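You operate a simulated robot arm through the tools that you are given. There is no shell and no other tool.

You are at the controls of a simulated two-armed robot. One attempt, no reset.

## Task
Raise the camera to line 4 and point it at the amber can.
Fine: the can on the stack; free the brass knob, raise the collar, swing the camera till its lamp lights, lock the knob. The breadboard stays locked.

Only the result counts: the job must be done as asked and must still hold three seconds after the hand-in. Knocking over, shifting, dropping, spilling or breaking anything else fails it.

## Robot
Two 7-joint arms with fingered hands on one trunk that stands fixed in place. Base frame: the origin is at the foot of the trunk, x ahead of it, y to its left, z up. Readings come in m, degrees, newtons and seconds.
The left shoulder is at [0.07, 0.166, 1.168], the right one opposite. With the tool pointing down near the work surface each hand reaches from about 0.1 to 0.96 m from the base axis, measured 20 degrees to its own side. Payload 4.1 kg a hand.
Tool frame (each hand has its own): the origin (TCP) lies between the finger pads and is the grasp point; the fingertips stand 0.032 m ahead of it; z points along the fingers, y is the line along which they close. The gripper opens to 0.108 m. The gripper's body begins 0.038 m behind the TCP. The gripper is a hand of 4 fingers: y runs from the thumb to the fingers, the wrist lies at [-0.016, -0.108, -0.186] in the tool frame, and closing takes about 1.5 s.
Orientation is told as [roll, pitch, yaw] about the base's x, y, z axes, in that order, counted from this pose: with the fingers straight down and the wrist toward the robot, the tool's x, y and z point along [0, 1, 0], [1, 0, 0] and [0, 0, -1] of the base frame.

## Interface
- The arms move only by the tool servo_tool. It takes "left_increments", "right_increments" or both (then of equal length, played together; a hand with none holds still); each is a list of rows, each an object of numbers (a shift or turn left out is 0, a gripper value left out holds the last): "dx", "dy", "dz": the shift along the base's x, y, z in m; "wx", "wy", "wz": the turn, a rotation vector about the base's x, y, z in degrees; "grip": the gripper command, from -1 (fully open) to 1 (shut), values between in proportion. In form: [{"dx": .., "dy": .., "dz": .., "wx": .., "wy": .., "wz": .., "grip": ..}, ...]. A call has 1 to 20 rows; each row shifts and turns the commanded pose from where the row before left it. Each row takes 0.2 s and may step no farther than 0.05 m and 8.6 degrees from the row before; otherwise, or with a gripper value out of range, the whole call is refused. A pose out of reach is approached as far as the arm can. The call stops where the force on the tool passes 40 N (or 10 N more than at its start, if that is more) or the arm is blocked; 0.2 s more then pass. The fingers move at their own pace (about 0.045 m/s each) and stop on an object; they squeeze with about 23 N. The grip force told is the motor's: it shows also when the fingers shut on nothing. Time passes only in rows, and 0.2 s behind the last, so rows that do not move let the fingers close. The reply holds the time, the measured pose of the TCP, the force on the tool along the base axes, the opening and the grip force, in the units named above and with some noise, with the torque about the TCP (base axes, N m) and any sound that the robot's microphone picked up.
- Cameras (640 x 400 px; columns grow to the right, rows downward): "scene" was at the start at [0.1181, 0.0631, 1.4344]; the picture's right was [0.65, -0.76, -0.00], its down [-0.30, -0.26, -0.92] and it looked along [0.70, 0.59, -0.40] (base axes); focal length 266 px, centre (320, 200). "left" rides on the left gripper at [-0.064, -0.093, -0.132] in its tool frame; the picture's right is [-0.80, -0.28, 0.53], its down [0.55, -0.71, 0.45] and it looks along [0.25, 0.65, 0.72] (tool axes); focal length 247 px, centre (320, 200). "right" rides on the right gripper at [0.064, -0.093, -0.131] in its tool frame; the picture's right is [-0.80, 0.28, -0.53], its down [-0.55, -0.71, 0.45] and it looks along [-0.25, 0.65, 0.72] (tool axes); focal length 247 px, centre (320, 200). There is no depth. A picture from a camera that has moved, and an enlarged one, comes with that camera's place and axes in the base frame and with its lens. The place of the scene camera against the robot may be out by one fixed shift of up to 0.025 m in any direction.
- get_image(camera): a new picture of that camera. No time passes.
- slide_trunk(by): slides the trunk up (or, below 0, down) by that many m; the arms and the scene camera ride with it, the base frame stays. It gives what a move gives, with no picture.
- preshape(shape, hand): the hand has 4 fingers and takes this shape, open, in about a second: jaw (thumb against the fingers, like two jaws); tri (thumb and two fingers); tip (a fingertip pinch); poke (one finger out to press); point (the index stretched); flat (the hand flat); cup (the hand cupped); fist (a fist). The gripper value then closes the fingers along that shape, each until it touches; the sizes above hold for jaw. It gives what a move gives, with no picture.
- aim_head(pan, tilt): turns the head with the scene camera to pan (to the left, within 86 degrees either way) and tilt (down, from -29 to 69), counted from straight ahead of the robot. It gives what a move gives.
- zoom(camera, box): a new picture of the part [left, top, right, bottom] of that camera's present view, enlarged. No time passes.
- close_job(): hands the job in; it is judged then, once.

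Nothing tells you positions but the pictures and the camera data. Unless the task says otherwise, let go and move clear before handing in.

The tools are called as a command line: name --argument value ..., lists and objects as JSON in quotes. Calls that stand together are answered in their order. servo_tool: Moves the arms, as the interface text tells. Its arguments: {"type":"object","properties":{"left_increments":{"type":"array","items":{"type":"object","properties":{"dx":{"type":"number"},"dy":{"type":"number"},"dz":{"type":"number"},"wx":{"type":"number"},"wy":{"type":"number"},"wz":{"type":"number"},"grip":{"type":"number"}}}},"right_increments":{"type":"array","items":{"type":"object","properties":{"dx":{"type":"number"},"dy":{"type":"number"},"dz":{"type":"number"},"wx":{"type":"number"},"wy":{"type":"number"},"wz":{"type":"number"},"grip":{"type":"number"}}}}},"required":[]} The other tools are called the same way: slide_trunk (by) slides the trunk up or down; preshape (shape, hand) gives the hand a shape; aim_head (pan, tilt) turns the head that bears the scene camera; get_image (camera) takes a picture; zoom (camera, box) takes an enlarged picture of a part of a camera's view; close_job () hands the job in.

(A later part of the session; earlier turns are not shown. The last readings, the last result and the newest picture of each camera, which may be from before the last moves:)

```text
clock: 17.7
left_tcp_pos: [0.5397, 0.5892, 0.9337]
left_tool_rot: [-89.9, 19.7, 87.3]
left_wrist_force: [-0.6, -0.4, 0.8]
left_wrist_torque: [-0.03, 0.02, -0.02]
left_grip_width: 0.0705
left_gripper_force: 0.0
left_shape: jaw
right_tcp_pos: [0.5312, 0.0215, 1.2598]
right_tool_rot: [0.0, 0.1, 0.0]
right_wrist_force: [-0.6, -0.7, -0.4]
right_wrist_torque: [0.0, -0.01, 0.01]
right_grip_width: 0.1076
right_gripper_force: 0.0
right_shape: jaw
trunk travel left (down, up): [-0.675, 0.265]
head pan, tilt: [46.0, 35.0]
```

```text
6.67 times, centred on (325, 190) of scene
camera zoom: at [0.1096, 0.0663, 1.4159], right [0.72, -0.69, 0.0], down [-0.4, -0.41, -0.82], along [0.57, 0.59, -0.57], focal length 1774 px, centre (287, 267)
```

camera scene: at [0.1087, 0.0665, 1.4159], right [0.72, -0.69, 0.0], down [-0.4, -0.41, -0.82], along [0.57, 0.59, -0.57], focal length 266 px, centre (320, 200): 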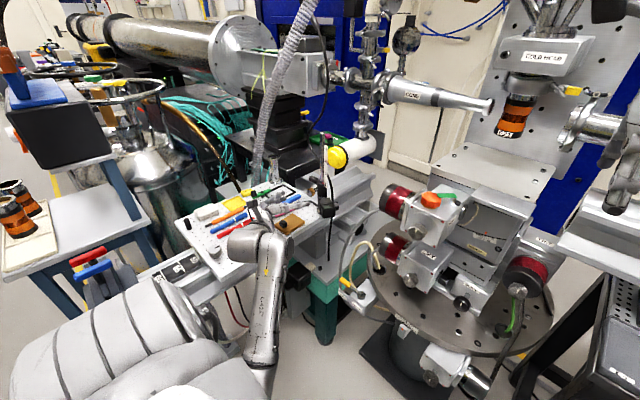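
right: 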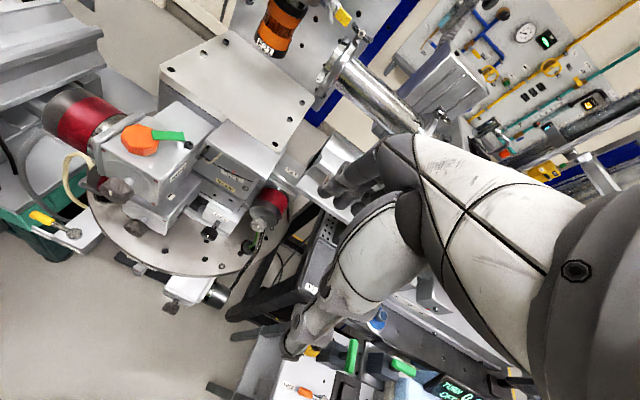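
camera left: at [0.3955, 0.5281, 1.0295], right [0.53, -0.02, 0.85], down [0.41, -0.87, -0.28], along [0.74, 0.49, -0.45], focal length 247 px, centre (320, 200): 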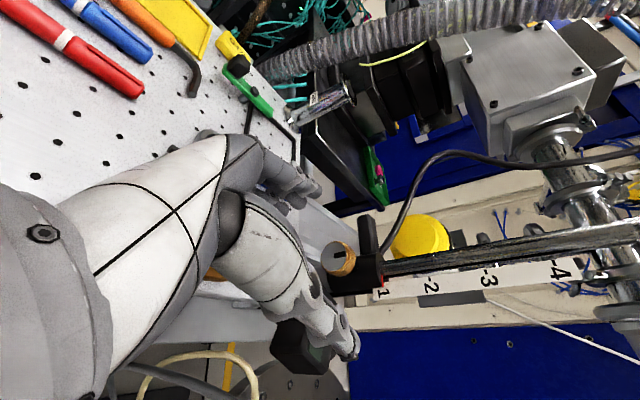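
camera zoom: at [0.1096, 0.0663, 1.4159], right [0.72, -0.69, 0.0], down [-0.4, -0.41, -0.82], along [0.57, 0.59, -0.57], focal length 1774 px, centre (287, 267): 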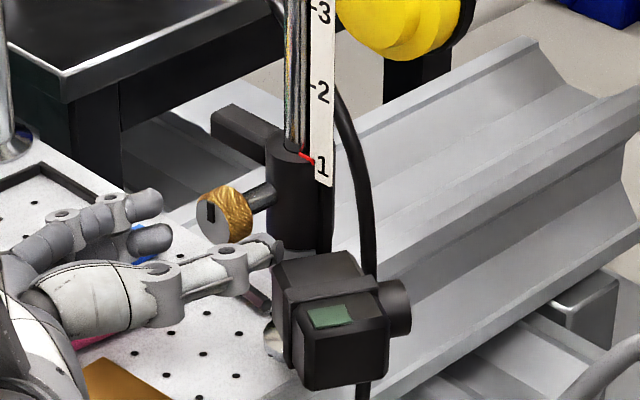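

The knob is centred between the fingers to within about 2 mm. I'll advance the last 25 mm in two short moves.

servo_tool --left_increments '[{"dx": 0.007, "dy": -0.0003}, {"dx": 0.007, "dy": -0.0003}]'

zoom --camera "left" --box '[250, 160, 410, 360]'

zoom --camera "scene" --box '[290, 160, 360, 220]'

```text
clock: 18.3
left_tcp_pos: [0.5549, 0.5884, 0.9319]
left_tool_rot: [-90.0, 19.7, 87.4]
left_wrist_force: [-0.7, 0.1, -1.1]
left_wrist_torque: [0.04, 0.03, -0.02]
left_grip_width: 0.0707
left_gripper_force: 0.0
left_shape: jaw
right_tcp_pos: [0.5297, 0.0207, 1.2614]
right_tool_rot: [0.0, 0.1, 0.0]
right_wrist_force: [-0.9, 0.4, 1.2]
right_wrist_torque: [-0.02, 0.0, -0.01]
right_grip_width: 0.1076
right_gripper_force: 0.1
right_shape: jaw
trunk travel left (down, up): [-0.675, 0.265]
head pan, tilt: [46.0, 35.0]
```

```text
2.00 times, centred on (330, 260) of left
camera zoom: at [0.4198, 0.528, 1.0257], right [0.53, -0.02, 0.85], down [0.41, -0.87, -0.28], along [0.74, 0.49, -0.45], focal length 494 px, centre (300, 80)
```

zoom: 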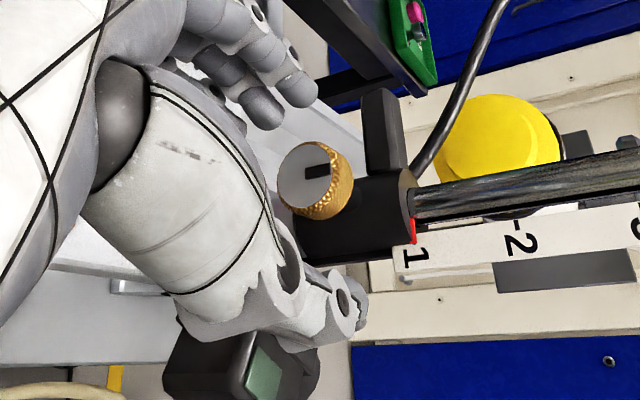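

```text
6.67 times, centred on (325, 190) of scene
camera zoom: at [0.1091, 0.0665, 1.4159], right [0.72, -0.69, 0.0], down [-0.4, -0.41, -0.82], along [0.57, 0.59, -0.57], focal length 1774 px, centre (287, 267)
```

zoom: 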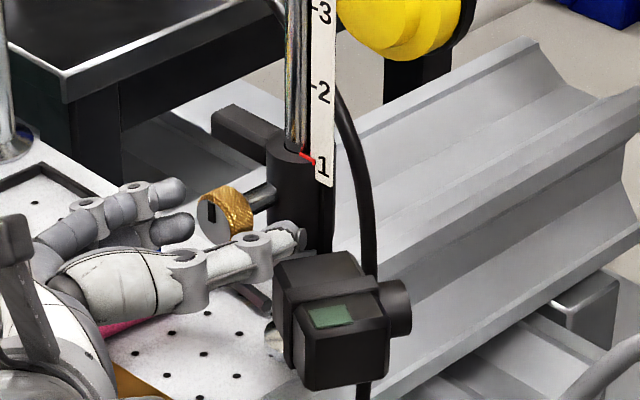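

Two fixes disagree by a few millimetres in depth, so I'll take a compromise of 5 mm further forward with a slight shift. Then I'll close gently on the knob and watch the forces.

servo_tool --left_increments '[{"dx": 0.005, "dy": -0.002, "dz": 0.003}, {"grip": 0.0}, {"grip": 0.2}]'

zoom --camera "left" --box '[250, 160, 410, 360]'

zoom --camera "scene" --box '[290, 160, 360, 220]'

```text
clock: 19.1
left_tcp_pos: [0.5594, 0.5859, 0.9359]
left_tool_rot: [-90.0, 19.7, 87.3]
left_wrist_force: [0.2, -0.2, -0.2]
left_wrist_torque: [0.01, -0.02, -0.02]
left_grip_width: 0.0435
left_gripper_force: 0.1
left_shape: jaw
right_tcp_pos: [0.5295, 0.0213, 1.2597]
right_tool_rot: [-0.1, 0.1, 0.0]
right_wrist_force: [0.3, 0.7, -0.7]
right_wrist_torque: [0.04, 0.0, 0.04]
right_grip_width: 0.1077
right_gripper_force: 0.1
right_shape: jaw
trunk travel left (down, up): [-0.675, 0.265]
head pan, tilt: [46.0, 35.0]
```

```text
2.00 times, centred on (330, 260) of left
camera zoom: at [0.425, 0.5257, 1.0286], right [0.53, -0.02, 0.85], down [0.41, -0.87, -0.28], along [0.74, 0.49, -0.45], focal length 494 px, centre (300, 80)
```

zoom: 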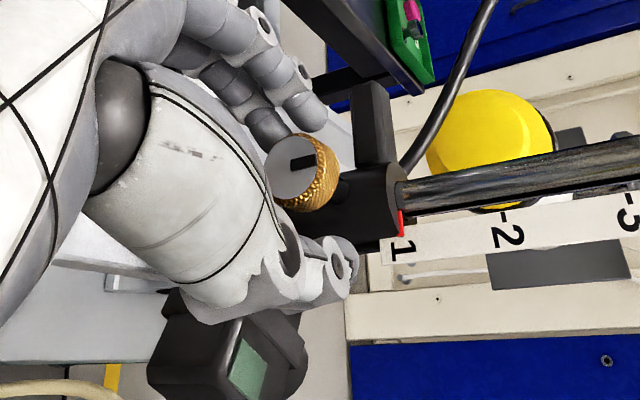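

```text
6.67 times, centred on (325, 190) of scene
camera zoom: at [0.1089, 0.0664, 1.4159], right [0.72, -0.69, 0.0], down [-0.4, -0.41, -0.82], along [0.57, 0.59, -0.57], focal length 1774 px, centre (287, 267)
```

zoom: 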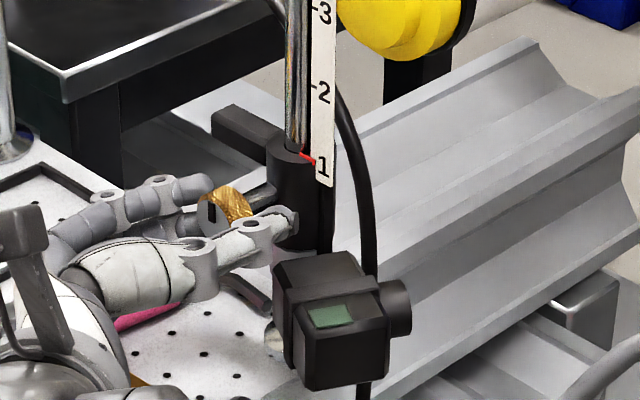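

The thumb is on the right of the knob and the fingers on the left, with no contact force yet. I'll close fully.

servo_tool --left_increments '[{"grip": 0.5}, {"grip": 1.0}, {"grip": 1.0}, {"grip": 1.0}]'

zoom --camera "left" --box '[250, 160, 410, 360]'

zoom --camera "scene" --box '[290, 160, 360, 220]'

```text
clock: 20.1
left_tcp_pos: [0.5596, 0.5855, 0.9353]
left_tool_rot: [-90.1, 19.7, 87.3]
left_wrist_force: [0.5, -2.3, -0.2]
left_wrist_torque: [0.01, 0.01, -0.01]
left_grip_width: 0.0201
left_gripper_force: 22.9
left_shape: jaw
right_tcp_pos: [0.53, 0.02, 1.2615]
right_tool_rot: [0.0, 0.0, 0.0]
right_wrist_force: [0.4, -0.4, 0.6]
right_wrist_torque: [0.0, 0.02, -0.02]
right_grip_width: 0.1077
right_gripper_force: 0.0
right_shape: jaw
trunk travel left (down, up): [-0.675, 0.265]
head pan, tilt: [46.0, 35.0]
```

```text
2.00 times, centred on (330, 260) of left
camera zoom: at [0.4252, 0.5253, 1.0285], right [0.53, -0.02, 0.85], down [0.41, -0.87, -0.28], along [0.74, 0.49, -0.45], focal length 494 px, centre (300, 80)
```

zoom: 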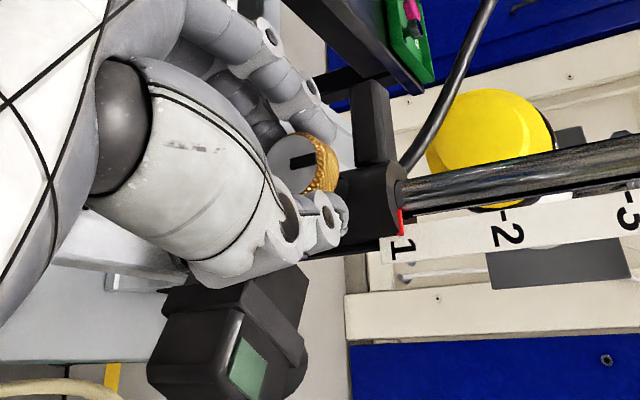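

```text
6.67 times, centred on (325, 190) of scene
camera zoom: at [0.109, 0.0662, 1.4159], right [0.72, -0.69, 0.0], down [-0.4, -0.41, -0.82], along [0.57, 0.59, -0.57], focal length 1774 px, centre (287, 267)
```

zoom: 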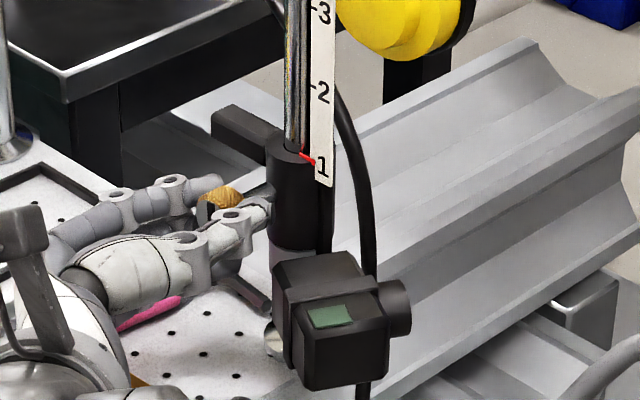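

The grip is firm at 23 N with very little side load. I'll try turning the knob counter-clockwise, as seen from its face, by a small amount and watch the torque.

servo_tool --left_increments '[{"wx": -6, "wy": 0.3}, {"wx": -6, "wy": 0.3}]'

zoom --camera "left" --box '[250, 160, 410, 360]'

zoom --camera "scene" --box '[290, 160, 360, 220]'

```text
clock: 20.7
left_tcp_pos: [0.5593, 0.5872, 0.9356]
left_tool_rot: [-90.0, 31.7, 87.2]
left_wrist_force: [3.9, 2.1, 3.6]
left_wrist_torque: [0.06, -0.06, 0.08]
left_grip_width: 0.0197
left_gripper_force: 23.1
left_shape: jaw
right_tcp_pos: [0.5301, 0.0201, 1.2621]
right_tool_rot: [-0.1, 0.1, 0.0]
right_wrist_force: [-0.1, -0.1, 0.1]
right_wrist_torque: [0.0, -0.01, 0.01]
right_grip_width: 0.1076
right_gripper_force: 0.1
right_shape: jaw
trunk travel left (down, up): [-0.675, 0.265]
head pan, tilt: [46.0, 35.0]
```

```text
2.00 times, centred on (330, 260) of left
camera zoom: at [0.4258, 0.5462, 1.0408], right [0.54, 0.15, 0.83], down [0.41, -0.91, -0.1], along [0.74, 0.39, -0.55], focal length 494 px, centre (300, 80)
```

zoom: 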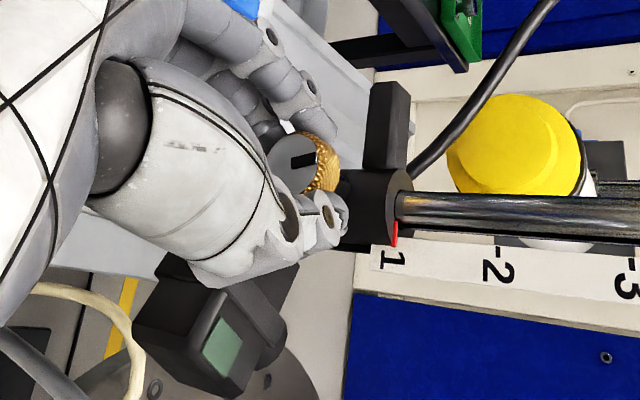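

```text
6.67 times, centred on (325, 190) of scene
camera zoom: at [0.1091, 0.0665, 1.416], right [0.72, -0.69, 0.0], down [-0.4, -0.41, -0.82], along [0.57, 0.59, -0.57], focal length 1774 px, centre (287, 267)
```

zoom: 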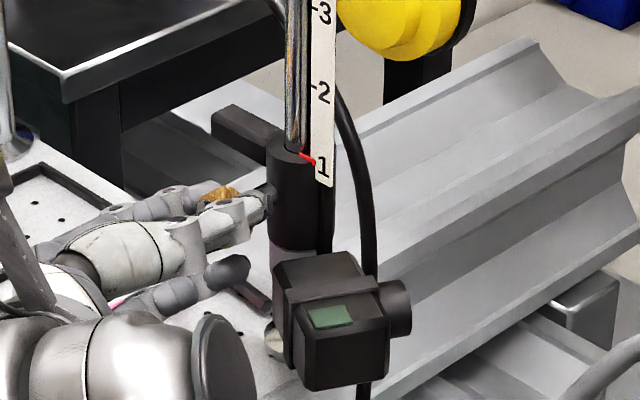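

The mark on the knob stays fixed relative to the hand camera, so the knob is turning with the hand and the torque is low. I'll go on turning counter-clockwise in steps.

servo_tool --left_increments '[{"wx": -7, "wy": 0.35}, {"wx": -7, "wy": 0.35}, {"wx": -7, "wy": 0.35}]'

zoom --camera "left" --box '[250, 160, 410, 360]'

zoom --camera "scene" --box '[280, 150, 370, 230]'

```text
clock: 21.5
left_tcp_pos: [0.559, 0.5874, 0.9369]
left_tool_rot: [-90.2, 52.7, 87.3]
left_wrist_force: [9.4, 11.2, 13.0]
left_wrist_torque: [0.06, -0.3, 0.26]
left_grip_width: 0.0199
left_gripper_force: 22.8
left_shape: jaw
right_tcp_pos: [0.5295, 0.0211, 1.2612]
right_tool_rot: [0.1, 0.0, 0.0]
right_wrist_force: [-0.2, -0.5, -0.3]
right_wrist_torque: [0.01, -0.01, -0.03]
right_grip_width: 0.1076
right_gripper_force: 0.1
right_shape: jaw
trunk travel left (down, up): [-0.675, 0.265]
head pan, tilt: [46.0, 35.0]
```

```text
2.00 times, centred on (330, 260) of left
camera zoom: at [0.4269, 0.5868, 1.0504], right [0.55, 0.44, 0.71], down [0.41, -0.88, 0.23], along [0.73, 0.16, -0.67], focal length 494 px, centre (300, 80)
```

zoom: 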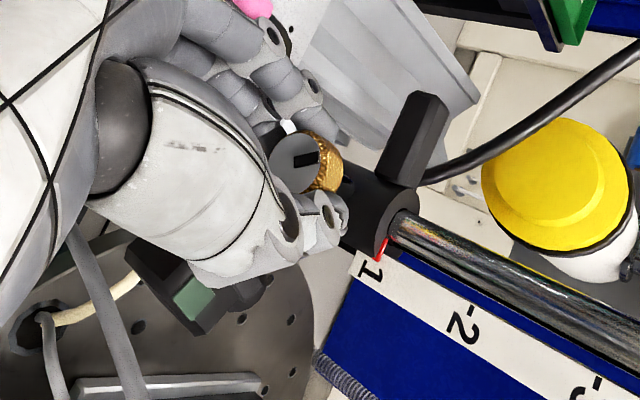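

```text
5.00 times, centred on (325, 190) of scene
camera zoom: at [0.1087, 0.0669, 1.416], right [0.72, -0.69, 0.0], down [-0.4, -0.41, -0.82], along [0.57, 0.59, -0.57], focal length 1331 px, centre (295, 250)
```

zoom: 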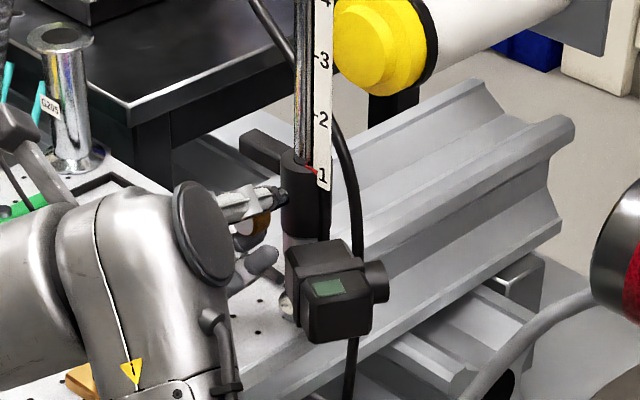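

The knob is turning, but side force is building because its axis sits about 5 mm toward the fingers from the tool centre. I'll shift slightly to relieve that before turning further.

servo_tool --left_increments '[{"dy": 0.0017, "dz": 0.0022, "dx": 0.001}, {}]'

```text
clock: 22.1
left_tcp_pos: [0.5597, 0.5862, 0.9374]
left_tool_rot: [-89.8, 52.9, 87.6]
left_wrist_force: [-1.0, 1.9, 4.7]
left_wrist_torque: [0.02, -0.07, 0.06]
left_grip_width: 0.0199
left_gripper_force: 23.8
left_shape: jaw
right_tcp_pos: [0.5278, 0.0211, 1.2623]
right_tool_rot: [0.0, 0.0, 0.0]
right_wrist_force: [0.2, 0.8, -0.7]
right_wrist_torque: [-0.01, -0.03, 0.04]
right_grip_width: 0.1076
right_gripper_force: 0.1
right_shape: jaw
trunk travel left (down, up): [-0.675, 0.265]
head pan, tilt: [46.0, 35.0]
```

That relieved the force. I'll keep turning with that offset compensated.

servo_tool --left_increments '[{"wx": -7, "wy": 0.35, "dy": 0.0005, "dz": 0.0006}, {"wx": -7, "wy": 0.35, "dy": 0.0005, "dz": 0.0005}, {"wx": -7, "wy": 0.35, "dy": 0.0006, "dz": 0.0004}]'

zoom --camera "left" --box '[250, 160, 410, 360]'

zoom --camera "scene" --box '[280, 150, 370, 230]'

```text
clock: 22.9
left_tcp_pos: [0.558, 0.5894, 0.938]
left_tool_rot: [-89.3, 73.9, 87.9]
left_wrist_force: [-2.5, 0.7, -1.7]
left_wrist_torque: [0.04, 0.09, 0.07]
left_grip_width: 0.02
left_gripper_force: 23.1
left_shape: jaw
right_tcp_pos: [0.5298, 0.0217, 1.2634]
right_tool_rot: [0.0, 0.1, 0.0]
right_wrist_force: [-0.2, 0.3, 0.4]
right_wrist_torque: [0.01, 0.03, 0.01]
right_grip_width: 0.1077
right_gripper_force: 0.1
right_shape: jaw
trunk travel left (down, up): [-0.675, 0.265]
head pan, tilt: [46.0, 35.0]
```

```text
2.00 times, centred on (330, 260) of left
camera zoom: at [0.4304, 0.6306, 1.0472], right [0.57, 0.66, 0.49], down [0.41, -0.74, 0.52], along [0.71, -0.09, -0.7], focal length 494 px, centre (300, 80)
```

zoom: 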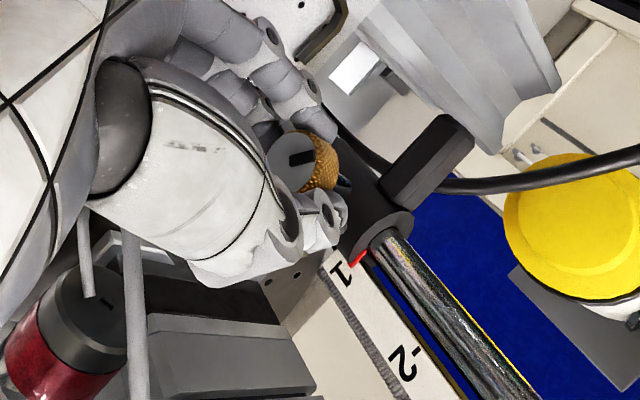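

```text
5.00 times, centred on (325, 190) of scene
camera zoom: at [0.1086, 0.0668, 1.4158], right [0.72, -0.69, 0.0], down [-0.4, -0.41, -0.82], along [0.57, 0.59, -0.57], focal length 1331 px, centre (295, 250)
```

zoom: 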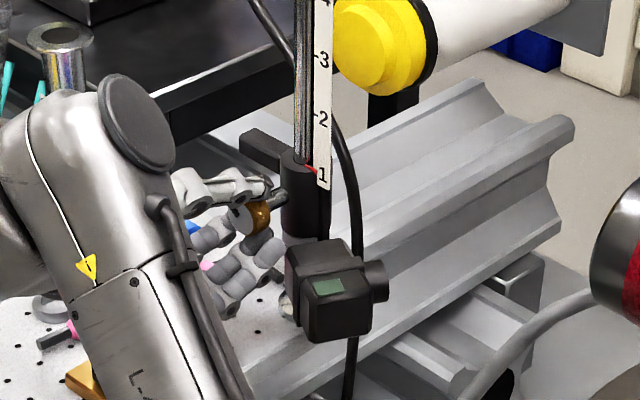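

About 54° turned with low forces. The third finger is getting close to the camera body, so I'll test whether the collar is already free with a 2 mm lift.

servo_tool --left_increments '[{"dz": 0.002}, {}]'

zoom --camera "scene" --box '[315, 165, 355, 205]'

```text
clock: 23.5
left_tcp_pos: [0.5593, 0.5891, 0.9408]
left_tool_rot: [-89.1, 73.8, 88.2]
left_wrist_force: [-5.5, -5.0, -8.5]
left_wrist_torque: [-0.05, 0.34, -0.07]
left_grip_width: 0.0208
left_gripper_force: 23.4
left_shape: jaw
right_tcp_pos: [0.5301, 0.0217, 1.2603]
right_tool_rot: [0.0, 0.1, 0.0]
right_wrist_force: [0.2, -0.7, -0.2]
right_wrist_torque: [-0.03, 0.01, 0.03]
right_grip_width: 0.1077
right_gripper_force: 0.0
right_shape: jaw
trunk travel left (down, up): [-0.675, 0.265]
head pan, tilt: [46.0, 35.0]
```

```text
10.00 times, centred on (335, 185) of scene
camera zoom: at [0.1091, 0.0668, 1.4158], right [0.72, -0.69, 0.0], down [-0.4, -0.41, -0.82], along [0.57, 0.59, -0.57], focal length 2661 px, centre (170, 350)
```

zoom: 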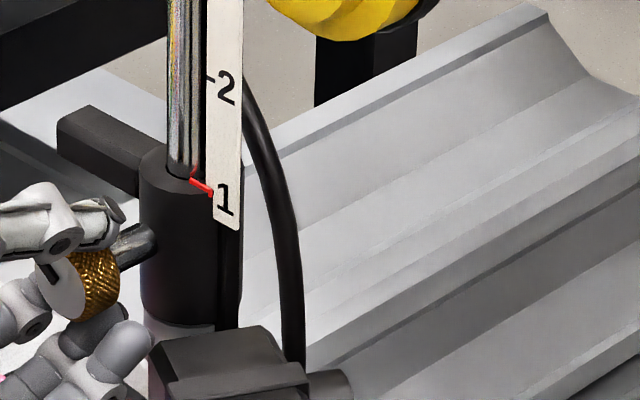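

The collar is still clamped, since the lift only loaded up to −8.5 N and the pointer stayed put. I'll undo the lift and turn on.

servo_tool --left_increments '[{"dz": -0.002}, {"wx": -6, "wy": 0.2, "dy": 0.0005, "dz": 0.0001}, {"wx": -6, "wy": 0.2, "dy": 0.0005, "dz": 0.0001}, {"wx": -6, "wy": 0.2, "dy": 0.0005, "dz": 0.0}]'

zoom --camera "scene" --box '[300, 160, 360, 220]'

get_image --camera "left"

```text
clock: 24.5
left_tcp_pos: [0.5596, 0.5905, 0.9402]
left_tool_rot: [94.4, 88.2, -88.1]
left_wrist_force: [-2.2, -1.2, -2.4]
left_wrist_torque: [0.01, 0.09, 0.01]
left_grip_width: 0.0204
left_gripper_force: 22.7
left_shape: jaw
right_tcp_pos: [0.5298, 0.0213, 1.2618]
right_tool_rot: [0.0, 0.1, -0.1]
right_wrist_force: [-0.2, 0.1, -0.4]
right_wrist_torque: [0.02, -0.03, 0.02]
right_grip_width: 0.1075
right_gripper_force: 0.0
right_shape: jaw
trunk travel left (down, up): [-0.675, 0.265]
head pan, tilt: [46.0, 35.0]
```

```text
6.67 times, centred on (330, 190) of scene
camera zoom: at [0.1088, 0.067, 1.4159], right [0.72, -0.69, 0.0], down [-0.4, -0.41, -0.82], along [0.57, 0.59, -0.57], focal length 1774 px, centre (253, 267)
```

zoom: 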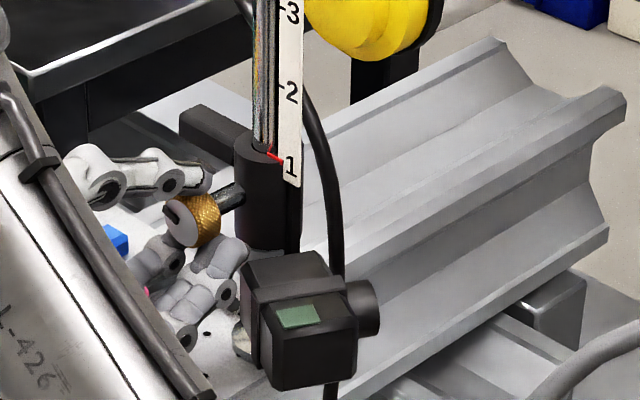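

```text
taken
camera left: at [0.4316, 0.6635, 1.0312], right [0.57, 0.78, 0.26], down [0.42, -0.55, 0.72], along [0.71, -0.3, -0.64], focal length 247 px, centre (320, 200)
```

left: 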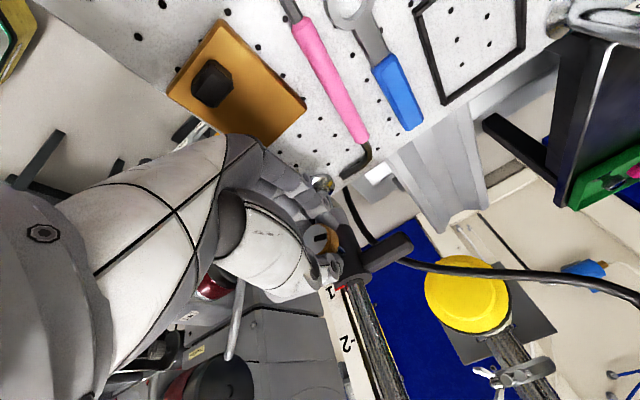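

About 72° turned. I'll look closely at the gap between the finger and the camera body before going on.

zoom --camera "scene" --box '[310, 178, 345, 208]'

zoom --camera "left" --box '[200, 150, 420, 330]'

```text
13.33 times, centred on (328, 193) of scene
camera zoom: at [0.1088, 0.067, 1.4159], right [0.72, -0.69, 0.0], down [-0.4, -0.41, -0.82], along [0.57, 0.59, -0.57], focal length 3549 px, centre (220, 293)
```

zoom: 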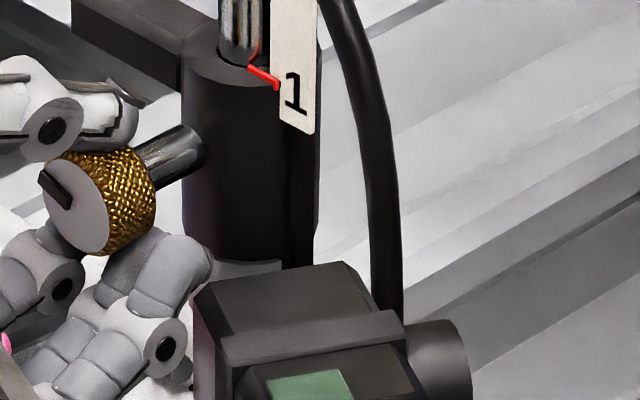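

```text
2.22 times, centred on (310, 240) of left
camera zoom: at [0.4316, 0.6635, 1.0312], right [0.57, 0.78, 0.26], down [0.42, -0.55, 0.72], along [0.71, -0.3, -0.64], focal length 549 px, centre (342, 111)
```

zoom: 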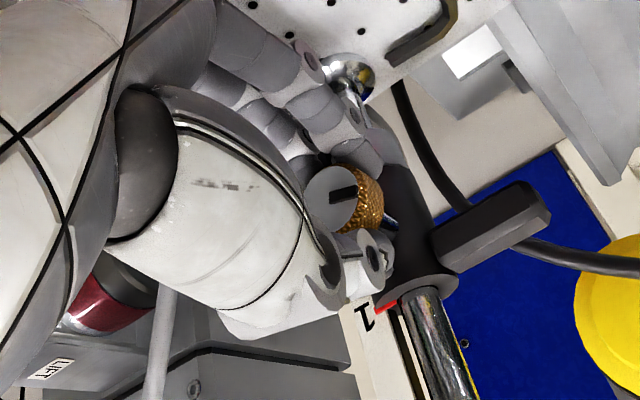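

There's still a small gap to the camera body. I'll do another small lift test at this angle.

servo_tool --left_increments '[{"dz": 0.003}, {}]'

zoom --camera "scene" --box '[310, 178, 345, 208]'

```text
clock: 25.1
left_tcp_pos: [0.5597, 0.5907, 0.9414]
left_tool_rot: [89.7, 88.1, -93.1]
left_wrist_force: [-3.7, -2.9, -9.5]
left_wrist_torque: [0.0, 0.35, -0.05]
left_grip_width: 0.0204
left_gripper_force: 22.6
left_shape: jaw
right_tcp_pos: [0.5295, 0.0216, 1.2615]
right_tool_rot: [0.0, 0.1, 0.1]
right_wrist_force: [-0.2, -0.1, 0.7]
right_wrist_torque: [0.01, -0.01, 0.0]
right_grip_width: 0.1077
right_gripper_force: 0.1
right_shape: jaw
trunk travel left (down, up): [-0.675, 0.265]
head pan, tilt: [46.0, 35.0]
```

```text
13.33 times, centred on (328, 193) of scene
camera zoom: at [0.1095, 0.0675, 1.4157], right [0.72, -0.69, 0.0], down [-0.4, -0.41, -0.82], along [0.57, 0.59, -0.57], focal length 3549 px, centre (220, 293)
```

zoom: 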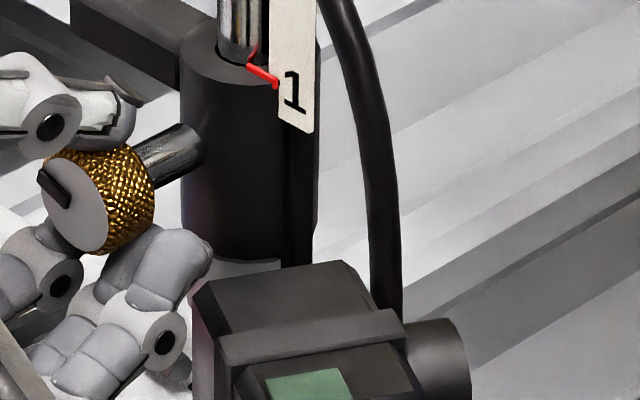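

The pointer has barely moved, so it's still clamped or nearly so. I'll undo the lift and turn toward 90° and beyond.

servo_tool --left_increments '[{"dz": -0.002}, {"wx": -6, "wy": 0.2, "dy": 0.0005}, {"wx": -6, "wy": 0.2, "dy": 0.0005}, {"wx": -6, "wy": 0.2, "dy": 0.0005}]'

zoom --camera "scene" --box '[310, 178, 345, 208]'

```text
clock: 26.1
left_tcp_pos: [0.5597, 0.5932, 0.9412]
left_tool_rot: [91.1, 70.1, -91.6]
left_wrist_force: [-1.6, 3.8, -3.9]
left_wrist_torque: [0.06, 0.18, 0.08]
left_grip_width: 0.0206
left_gripper_force: 23.0
left_shape: jaw
right_tcp_pos: [0.5297, 0.0227, 1.2614]
right_tool_rot: [0.0, 0.1, 0.0]
right_wrist_force: [-0.5, 0.7, -0.6]
right_wrist_torque: [-0.03, 0.04, 0.0]
right_grip_width: 0.1076
right_gripper_force: 0.1
right_shape: jaw
trunk travel left (down, up): [-0.675, 0.265]
head pan, tilt: [46.0, 35.0]
```

```text
13.33 times, centred on (328, 193) of scene
camera zoom: at [0.1091, 0.0679, 1.4159], right [0.72, -0.69, 0.0], down [-0.4, -0.41, -0.82], along [0.57, 0.59, -0.57], focal length 3549 px, centre (220, 293)
```

zoom: 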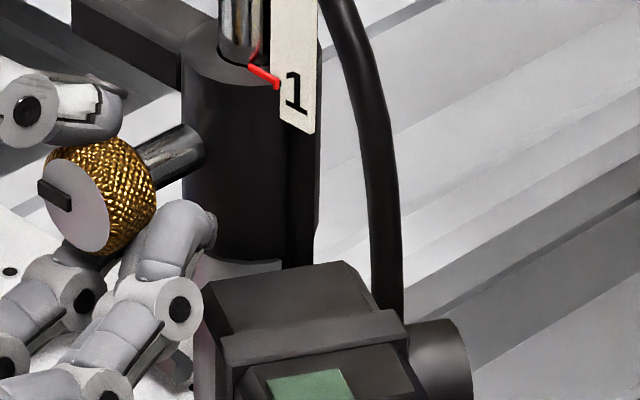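

The mark now points to 9 o'clock, about 90° turned with no hard stop. I'll test the lift again.

servo_tool --left_increments '[{"dz": 0.003}, {"dz": 0.002}, {}]'

zoom --camera "scene" --box '[310, 178, 345, 208]'

```text
clock: 26.9
left_tcp_pos: [0.5602, 0.5935, 0.9442]
left_tool_rot: [90.7, 70.1, -91.8]
left_wrist_force: [-3.0, 2.3, -10.4]
left_wrist_torque: [0.12, 0.37, 0.04]
left_grip_width: 0.0207
left_gripper_force: 23.3
left_shape: jaw
right_tcp_pos: [0.5308, 0.022, 1.261]
right_tool_rot: [0.0, 0.1, 0.0]
right_wrist_force: [-0.4, 0.0, -0.3]
right_wrist_torque: [0.0, 0.01, 0.01]
right_grip_width: 0.1076
right_gripper_force: 0.1
right_shape: jaw
trunk travel left (down, up): [-0.675, 0.265]
head pan, tilt: [46.0, 35.0]
```

```text
13.33 times, centred on (328, 193) of scene
camera zoom: at [0.1094, 0.0682, 1.4157], right [0.72, -0.69, 0.0], down [-0.4, -0.41, -0.82], along [0.57, 0.59, -0.57], focal length 3549 px, centre (220, 293)
```

zoom: 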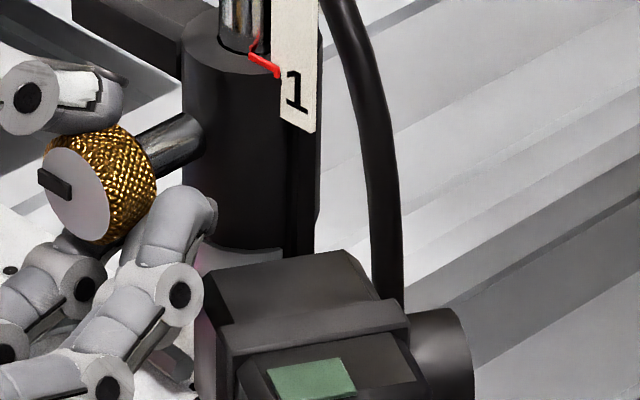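

The collar slid up about 2.4 mm with the hand, so it's free and weighs roughly 7–8 N on the grip. I'll raise it in steps while watching the pointer.

servo_tool --left_increments '[{"dz": 0.005}, {"dz": 0.01}, {"dz": 0.01}, {"dz": 0.01}, {}]'

zoom --camera "scene" --box '[290, 130, 370, 210]'

```text
clock: 28.1
left_tcp_pos: [0.5591, 0.5936, 0.9801]
left_tool_rot: [90.9, 70.1, -91.8]
left_wrist_force: [-3.3, 3.0, -9.6]
left_wrist_torque: [0.06, 0.39, 0.03]
left_grip_width: 0.0209
left_gripper_force: 22.9
left_shape: jaw
right_tcp_pos: [0.5304, 0.0232, 1.2611]
right_tool_rot: [-0.1, 0.2, 0.0]
right_wrist_force: [-0.5, -0.1, -0.2]
right_wrist_torque: [0.03, 0.02, -0.01]
right_grip_width: 0.1078
right_gripper_force: 0.0
right_shape: jaw
trunk travel left (down, up): [-0.675, 0.265]
head pan, tilt: [46.0, 35.0]
```

```text
5.00 times, centred on (330, 170) of scene
camera zoom: at [0.1095, 0.0683, 1.4158], right [0.72, -0.69, 0.0], down [-0.4, -0.41, -0.82], along [0.57, 0.59, -0.57], focal length 1331 px, centre (270, 350)
```

zoom: 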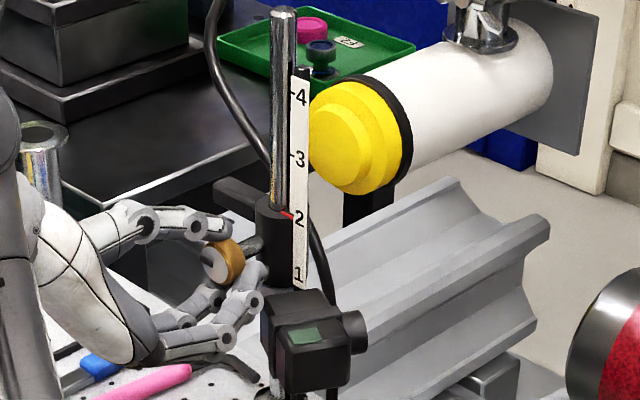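

The collar is following smoothly and is near line 2, so the lines are about 40 mm apart. I'll keep raising.

servo_tool --left_increments '[{"dz": 0.012}, {"dz": 0.012}, {"dz": 0.012}, {"dz": 0.012}, {"dz": 0.012}, {"dz": 0.01}, {}]'

zoom --camera "scene" --box '[290, 120, 370, 200]'

get_image --camera "scene"

```text
clock: 29.7
left_tcp_pos: [0.5709, 0.5974, 1.0409]
left_tool_rot: [91.8, 70.4, -91.0]
left_wrist_force: [10.1, -2.9, -3.1]
left_wrist_torque: [-0.03, -0.08, -0.05]
left_grip_width: 0.02
left_gripper_force: 22.9
left_shape: jaw
left hand out of reach, approached as far as the arm can: row 5, 6
right_tcp_pos: [0.5317, 0.0207, 1.2594]
right_tool_rot: [0.0, 0.3, 0.0]
right_wrist_force: [0.5, 0.6, 0.7]
right_wrist_torque: [-0.03, 0.03, 0.02]
right_grip_width: 0.1074
right_gripper_force: 0.1
right_shape: jaw
trunk travel left (down, up): [-0.675, 0.265]
head pan, tilt: [46.0, 35.0]
```

```text
5.00 times, centred on (330, 160) of scene
camera zoom: at [0.1122, 0.0669, 1.4158], right [0.72, -0.7, 0.0], down [-0.4, -0.41, -0.82], along [0.57, 0.59, -0.58], focal length 1331 px, centre (270, 400)
```

zoom: 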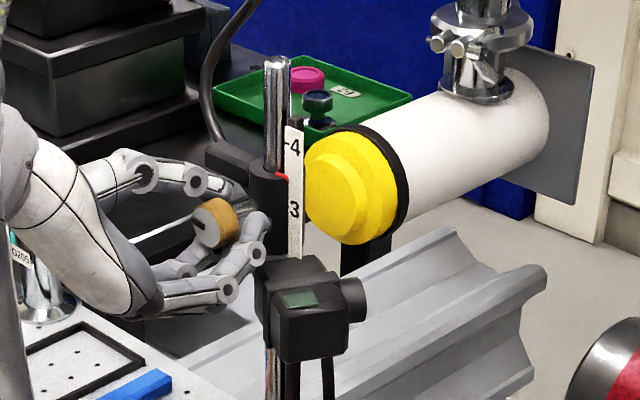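

```text
taken
camera scene: at [0.1122, 0.0669, 1.4158], right [0.72, -0.7, 0.0], down [-0.4, -0.41, -0.82], along [0.57, 0.59, -0.58], focal length 266 px, centre (320, 200)
```

scene: 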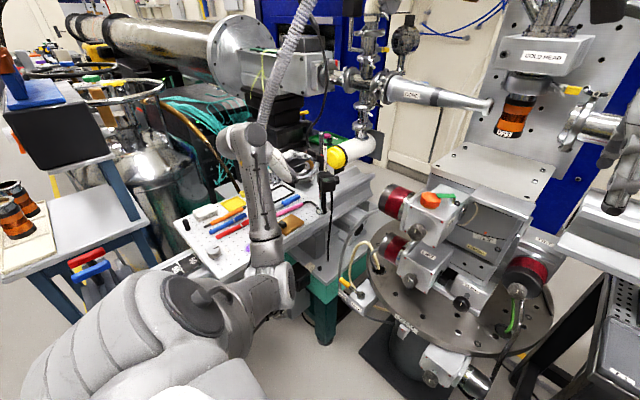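

The arm hit a joint limit near line 3.5 and drifted forward about 12 mm. The arms ride on the trunk, so I'll step back to a reachable pose and then raise the rest with the trunk.

servo_tool --left_increments '[{"dz": -0.01}, {"dz": -0.012}, {}]'

zoom --camera "scene" --box '[290, 120, 370, 200]'

get_image --camera "left"

```text
clock: 30.5
left_tcp_pos: [0.5694, 0.5976, 1.0172]
left_tool_rot: [90.6, 70.2, -92.2]
left_wrist_force: [20.2, -0.6, 3.7]
left_wrist_torque: [-0.02, -0.31, 0.07]
left_grip_width: 0.0183
left_gripper_force: 22.8
left_shape: jaw
right_tcp_pos: [0.532, 0.0198, 1.26]
right_tool_rot: [0.0, 0.2, 0.0]
right_wrist_force: [-0.3, -0.4, -0.6]
right_wrist_torque: [-0.01, -0.03, 0.01]
right_grip_width: 0.1077
right_gripper_force: 0.0
right_shape: jaw
trunk travel left (down, up): [-0.675, 0.265]
head pan, tilt: [46.0, 35.0]
```

```text
5.00 times, centred on (330, 160) of scene
camera zoom: at [0.1122, 0.0658, 1.4157], right [0.72, -0.69, 0.0], down [-0.4, -0.41, -0.82], along [0.57, 0.59, -0.57], focal length 1331 px, centre (270, 400)
```

zoom: 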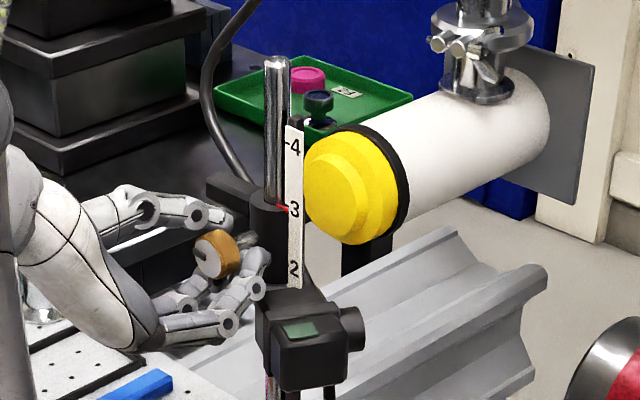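

```text
taken
camera left: at [0.443, 0.6946, 1.0836], right [0.57, 0.82, 0.0], down [0.43, -0.3, 0.85], along [0.7, -0.49, -0.52], focal length 247 px, centre (320, 200)
```

left: 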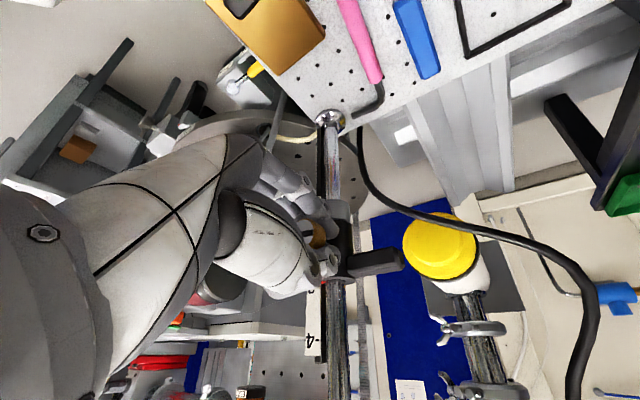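

The hand slipped about 1 cm deeper onto the knob and is now pulling back with 20 N. I'll ease forward to unload it and confirm the knob's mark hasn't changed.

servo_tool --left_increments '[{"dx": 0.002}, {}]'

zoom --camera "scene" --box '[305, 150, 355, 195]'

zoom --camera "left" --box '[250, 160, 410, 300]'

```text
clock: 31.1
left_tcp_pos: [0.5703, 0.5979, 1.0183]
left_tool_rot: [90.7, 70.2, -92.0]
left_wrist_force: [12.5, -1.2, 1.3]
left_wrist_torque: [-0.08, -0.16, 0.01]
left_grip_width: 0.0186
left_gripper_force: 22.8
left_shape: jaw
right_tcp_pos: [0.531, 0.0203, 1.2612]
right_tool_rot: [0.1, 0.1, 0.0]
right_wrist_force: [0.0, 0.4, -0.3]
right_wrist_torque: [-0.01, 0.01, 0.01]
right_grip_width: 0.1076
right_gripper_force: 0.2
right_shape: jaw
trunk travel left (down, up): [-0.675, 0.265]
head pan, tilt: [46.0, 35.0]
```

```text
8.89 times, centred on (330, 172) of scene
camera zoom: at [0.1107, 0.066, 1.4157], right [0.72, -0.69, 0.0], down [-0.4, -0.41, -0.82], along [0.57, 0.59, -0.57], focal length 2366 px, centre (231, 444)
```

zoom: 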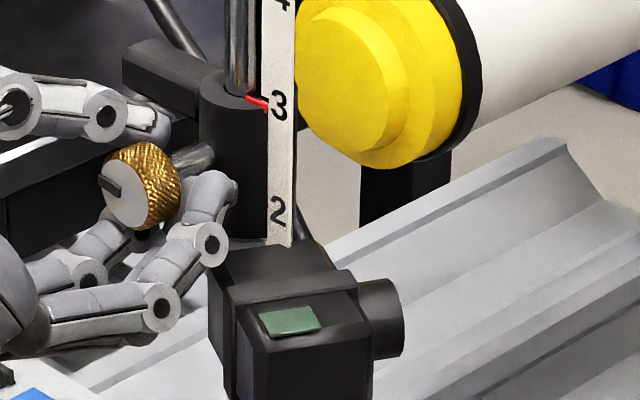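

```text
2.86 times, centred on (330, 230) of left
camera zoom: at [0.4435, 0.6948, 1.0837], right [0.57, 0.82, 0.0], down [0.43, -0.3, 0.85], along [0.7, -0.49, -0.52], focal length 706 px, centre (291, 114)
```

zoom: 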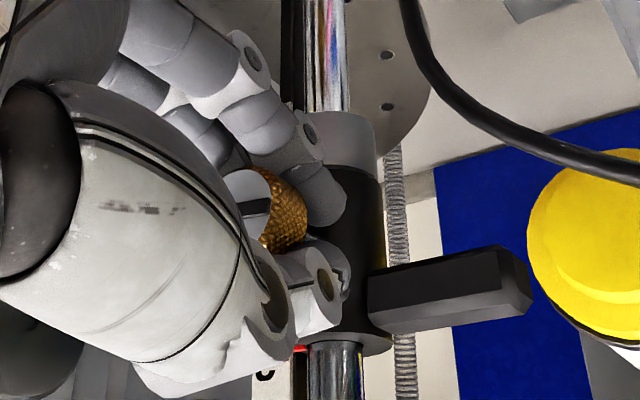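

The knob is still held and the mark still reads 9 o'clock, with the pointer about at line 3. I'll relieve the remaining pull and then try a small trunk slide to raise the collar.

servo_tool --left_increments '[{"dx": 0.002}, {}]'

slide_trunk --by 0.01

zoom --camera "scene" --box '[305, 150, 355, 195]'

```text
clock: 31.7
left_tcp_pos: [0.5708, 0.5979, 1.0182]
left_tool_rot: [90.8, 70.3, -91.9]
left_wrist_force: [4.3, -3.1, -1.0]
left_wrist_torque: [-0.04, 0.02, -0.05]
left_grip_width: 0.0188
left_gripper_force: 23.2
left_shape: jaw
right_tcp_pos: [0.5307, 0.0215, 1.2605]
right_tool_rot: [0.0, 0.1, 0.1]
right_wrist_force: [-0.1, 0.0, 0.1]
right_wrist_torque: [0.04, -0.03, -0.03]
right_grip_width: 0.1078
right_gripper_force: 0.1
right_shape: jaw
trunk travel left (down, up): [-0.675, 0.265]
head pan, tilt: [46.0, 35.0]
```

```text
clock: 32.3
left_tcp_pos: [0.5719, 0.5985, 1.0278]
left_tool_rot: [90.6, 70.2, -92.0]
left_wrist_force: [0.2, -1.8, -8.6]
left_wrist_torque: [0.04, 0.19, -0.18]
left_grip_width: 0.0195
left_gripper_force: 23.0
left_shape: jaw
right_tcp_pos: [0.5313, 0.0216, 1.272]
right_tool_rot: [0.0, 0.2, 0.0]
right_wrist_force: [0.3, 0.8, 0.1]
right_wrist_torque: [0.02, -0.01, -0.02]
right_grip_width: 0.1077
right_gripper_force: 0.1
right_shape: jaw
trunk travel left (down, up): [-0.685, 0.255]
head pan, tilt: [46.0, 35.0]
```

```text
8.89 times, centred on (330, 172) of scene
camera zoom: at [0.1105, 0.0671, 1.4257], right [0.72, -0.69, 0.0], down [-0.4, -0.41, -0.82], along [0.57, 0.59, -0.57], focal length 2366 px, centre (231, 444)
```

zoom: 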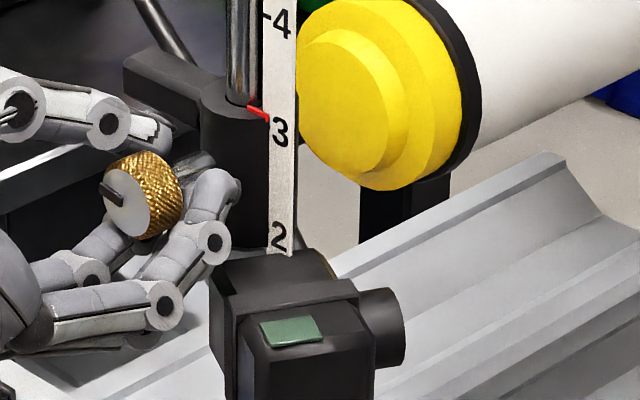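

The trunk slide lifts the collar cleanly. I'll raise it the remaining distance toward line 4.

slide_trunk --by 0.02

slide_trunk --by 0.015

zoom --camera "scene" --box '[305, 140, 355, 185]'

```text
clock: 32.9
left_tcp_pos: [0.5723, 0.5996, 1.049]
left_tool_rot: [91.0, 70.2, -91.6]
left_wrist_force: [3.2, -0.3, -6.1]
left_wrist_torque: [0.05, 0.15, -0.1]
left_grip_width: 0.0198
left_gripper_force: 23.3
left_shape: jaw
right_tcp_pos: [0.5308, 0.0231, 1.2914]
right_tool_rot: [0.0, 0.1, 0.0]
right_wrist_force: [0.1, 0.5, -0.2]
right_wrist_torque: [0.02, 0.0, 0.0]
right_grip_width: 0.1077
right_gripper_force: 0.2
right_shape: jaw
trunk travel left (down, up): [-0.705, 0.235]
head pan, tilt: [46.0, 35.0]
```

```text
clock: 33.6
left_tcp_pos: [0.5724, 0.5982, 1.0631]
left_tool_rot: [91.1, 70.3, -91.7]
left_wrist_force: [4.1, 0.9, -6.3]
left_wrist_torque: [0.08, 0.18, -0.05]
left_grip_width: 0.02
left_gripper_force: 22.8
left_shape: jaw
right_tcp_pos: [0.532, 0.0211, 1.3055]
right_tool_rot: [0.1, 0.1, 0.0]
right_wrist_force: [0.2, 0.5, 1.3]
right_wrist_torque: [0.02, -0.01, 0.0]
right_grip_width: 0.1075
right_gripper_force: 0.1
right_shape: jaw
trunk travel left (down, up): [-0.72, 0.22]
head pan, tilt: [46.0, 35.0]
```

```text
8.89 times, centred on (330, 162) of scene
camera zoom: at [0.1104, 0.0671, 1.4609], right [0.72, -0.69, 0.0], down [-0.4, -0.41, -0.82], along [0.57, 0.59, -0.57], focal length 2366 px, centre (231, 533)
```

zoom: 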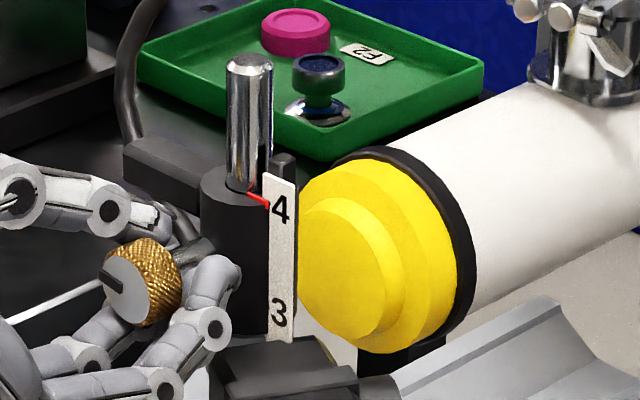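

The pointer is now at about line 4. I'll zoom in to check it against the tick and look at the lamp and the overall scene.

zoom --camera "scene" --box '[326, 150, 346, 166]'

zoom --camera "scene" --box '[300, 150, 370, 220]'

get_image --camera "scene"

```text
16.00 times, centred on (336, 158) of scene
camera zoom: at [0.1104, 0.0671, 1.4609], right [0.72, -0.69, 0.0], down [-0.4, -0.41, -0.82], along [0.57, 0.59, -0.57], focal length 4258 px, centre (64, 872)
```

zoom: 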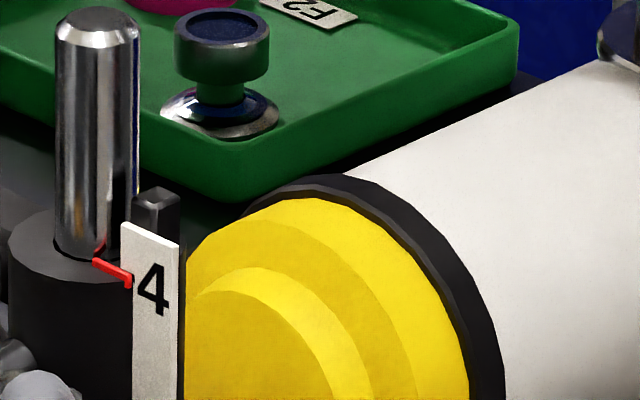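

```text
5.71 times, centred on (335, 185) of scene
camera zoom: at [0.1104, 0.0671, 1.4609], right [0.72, -0.69, 0.0], down [-0.4, -0.41, -0.82], along [0.57, 0.59, -0.57], focal length 1521 px, centre (234, 286)
```

zoom: 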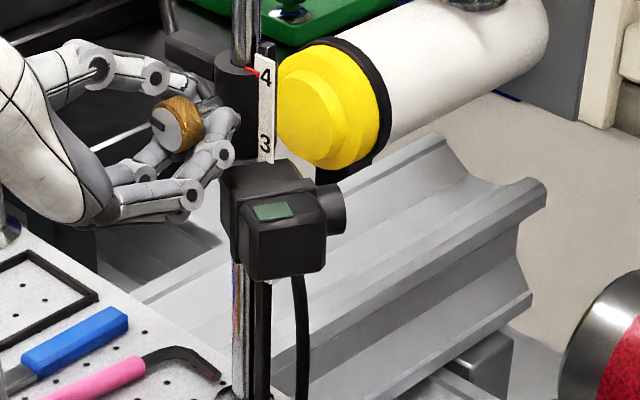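

```text
taken
camera scene: at [0.1104, 0.0671, 1.4609], right [0.72, -0.69, 0.0], down [-0.4, -0.41, -0.82], along [0.57, 0.59, -0.57], focal length 266 px, centre (320, 200)
```

scene: 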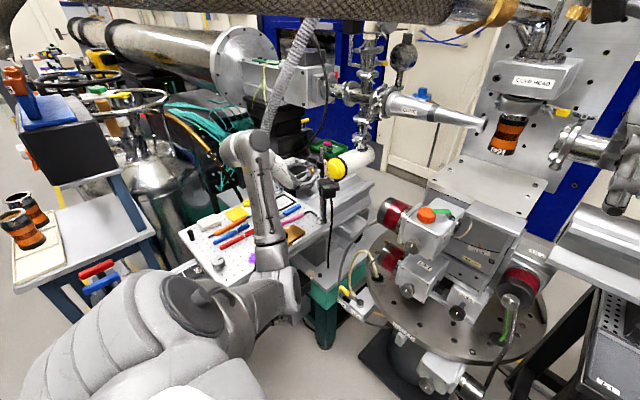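

The pointer covers the line-4 tick just as it covered line 1 at the start, so the height is right. Now I'll swing the collar clockwise from above about the post in small steps, watching force and lamp.

servo_tool --left_increments '[{"wz": -3, "dx": 0.0008, "dy": 0.0026}, {"wz": -3, "dx": 0.0009, "dy": 0.0026}, {}]'

zoom --camera "scene" --box '[300, 150, 370, 220]'

```text
clock: 34.4
left_tcp_pos: [0.574, 0.6015, 1.0641]
left_tool_rot: [90.9, 70.3, -98.0]
left_wrist_force: [2.9, -8.3, -7.2]
left_wrist_torque: [-0.02, 0.18, -0.25]
left_grip_width: 0.0192
left_gripper_force: 22.8
left_shape: jaw
right_tcp_pos: [0.5315, 0.0204, 1.3053]
right_tool_rot: [0.1, 0.1, 0.0]
right_wrist_force: [-0.1, -0.3, 0.3]
right_wrist_torque: [0.03, 0.02, -0.02]
right_grip_width: 0.1079
right_gripper_force: 0.0
right_shape: jaw
trunk travel left (down, up): [-0.72, 0.22]
head pan, tilt: [46.0, 35.0]
```

```text
5.71 times, centred on (335, 185) of scene
camera zoom: at [0.1104, 0.0656, 1.4608], right [0.72, -0.7, 0.0], down [-0.4, -0.41, -0.82], along [0.57, 0.59, -0.57], focal length 1521 px, centre (234, 286)
```

zoom: 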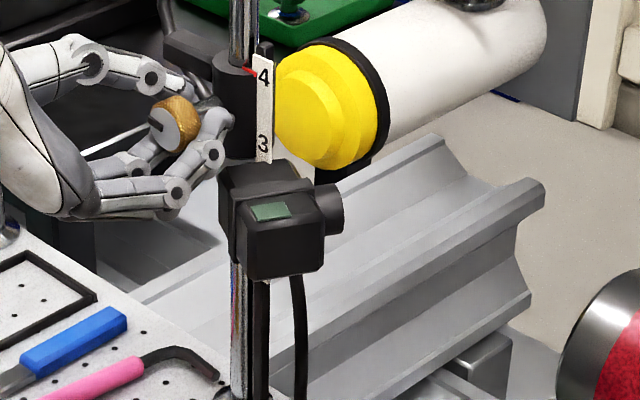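

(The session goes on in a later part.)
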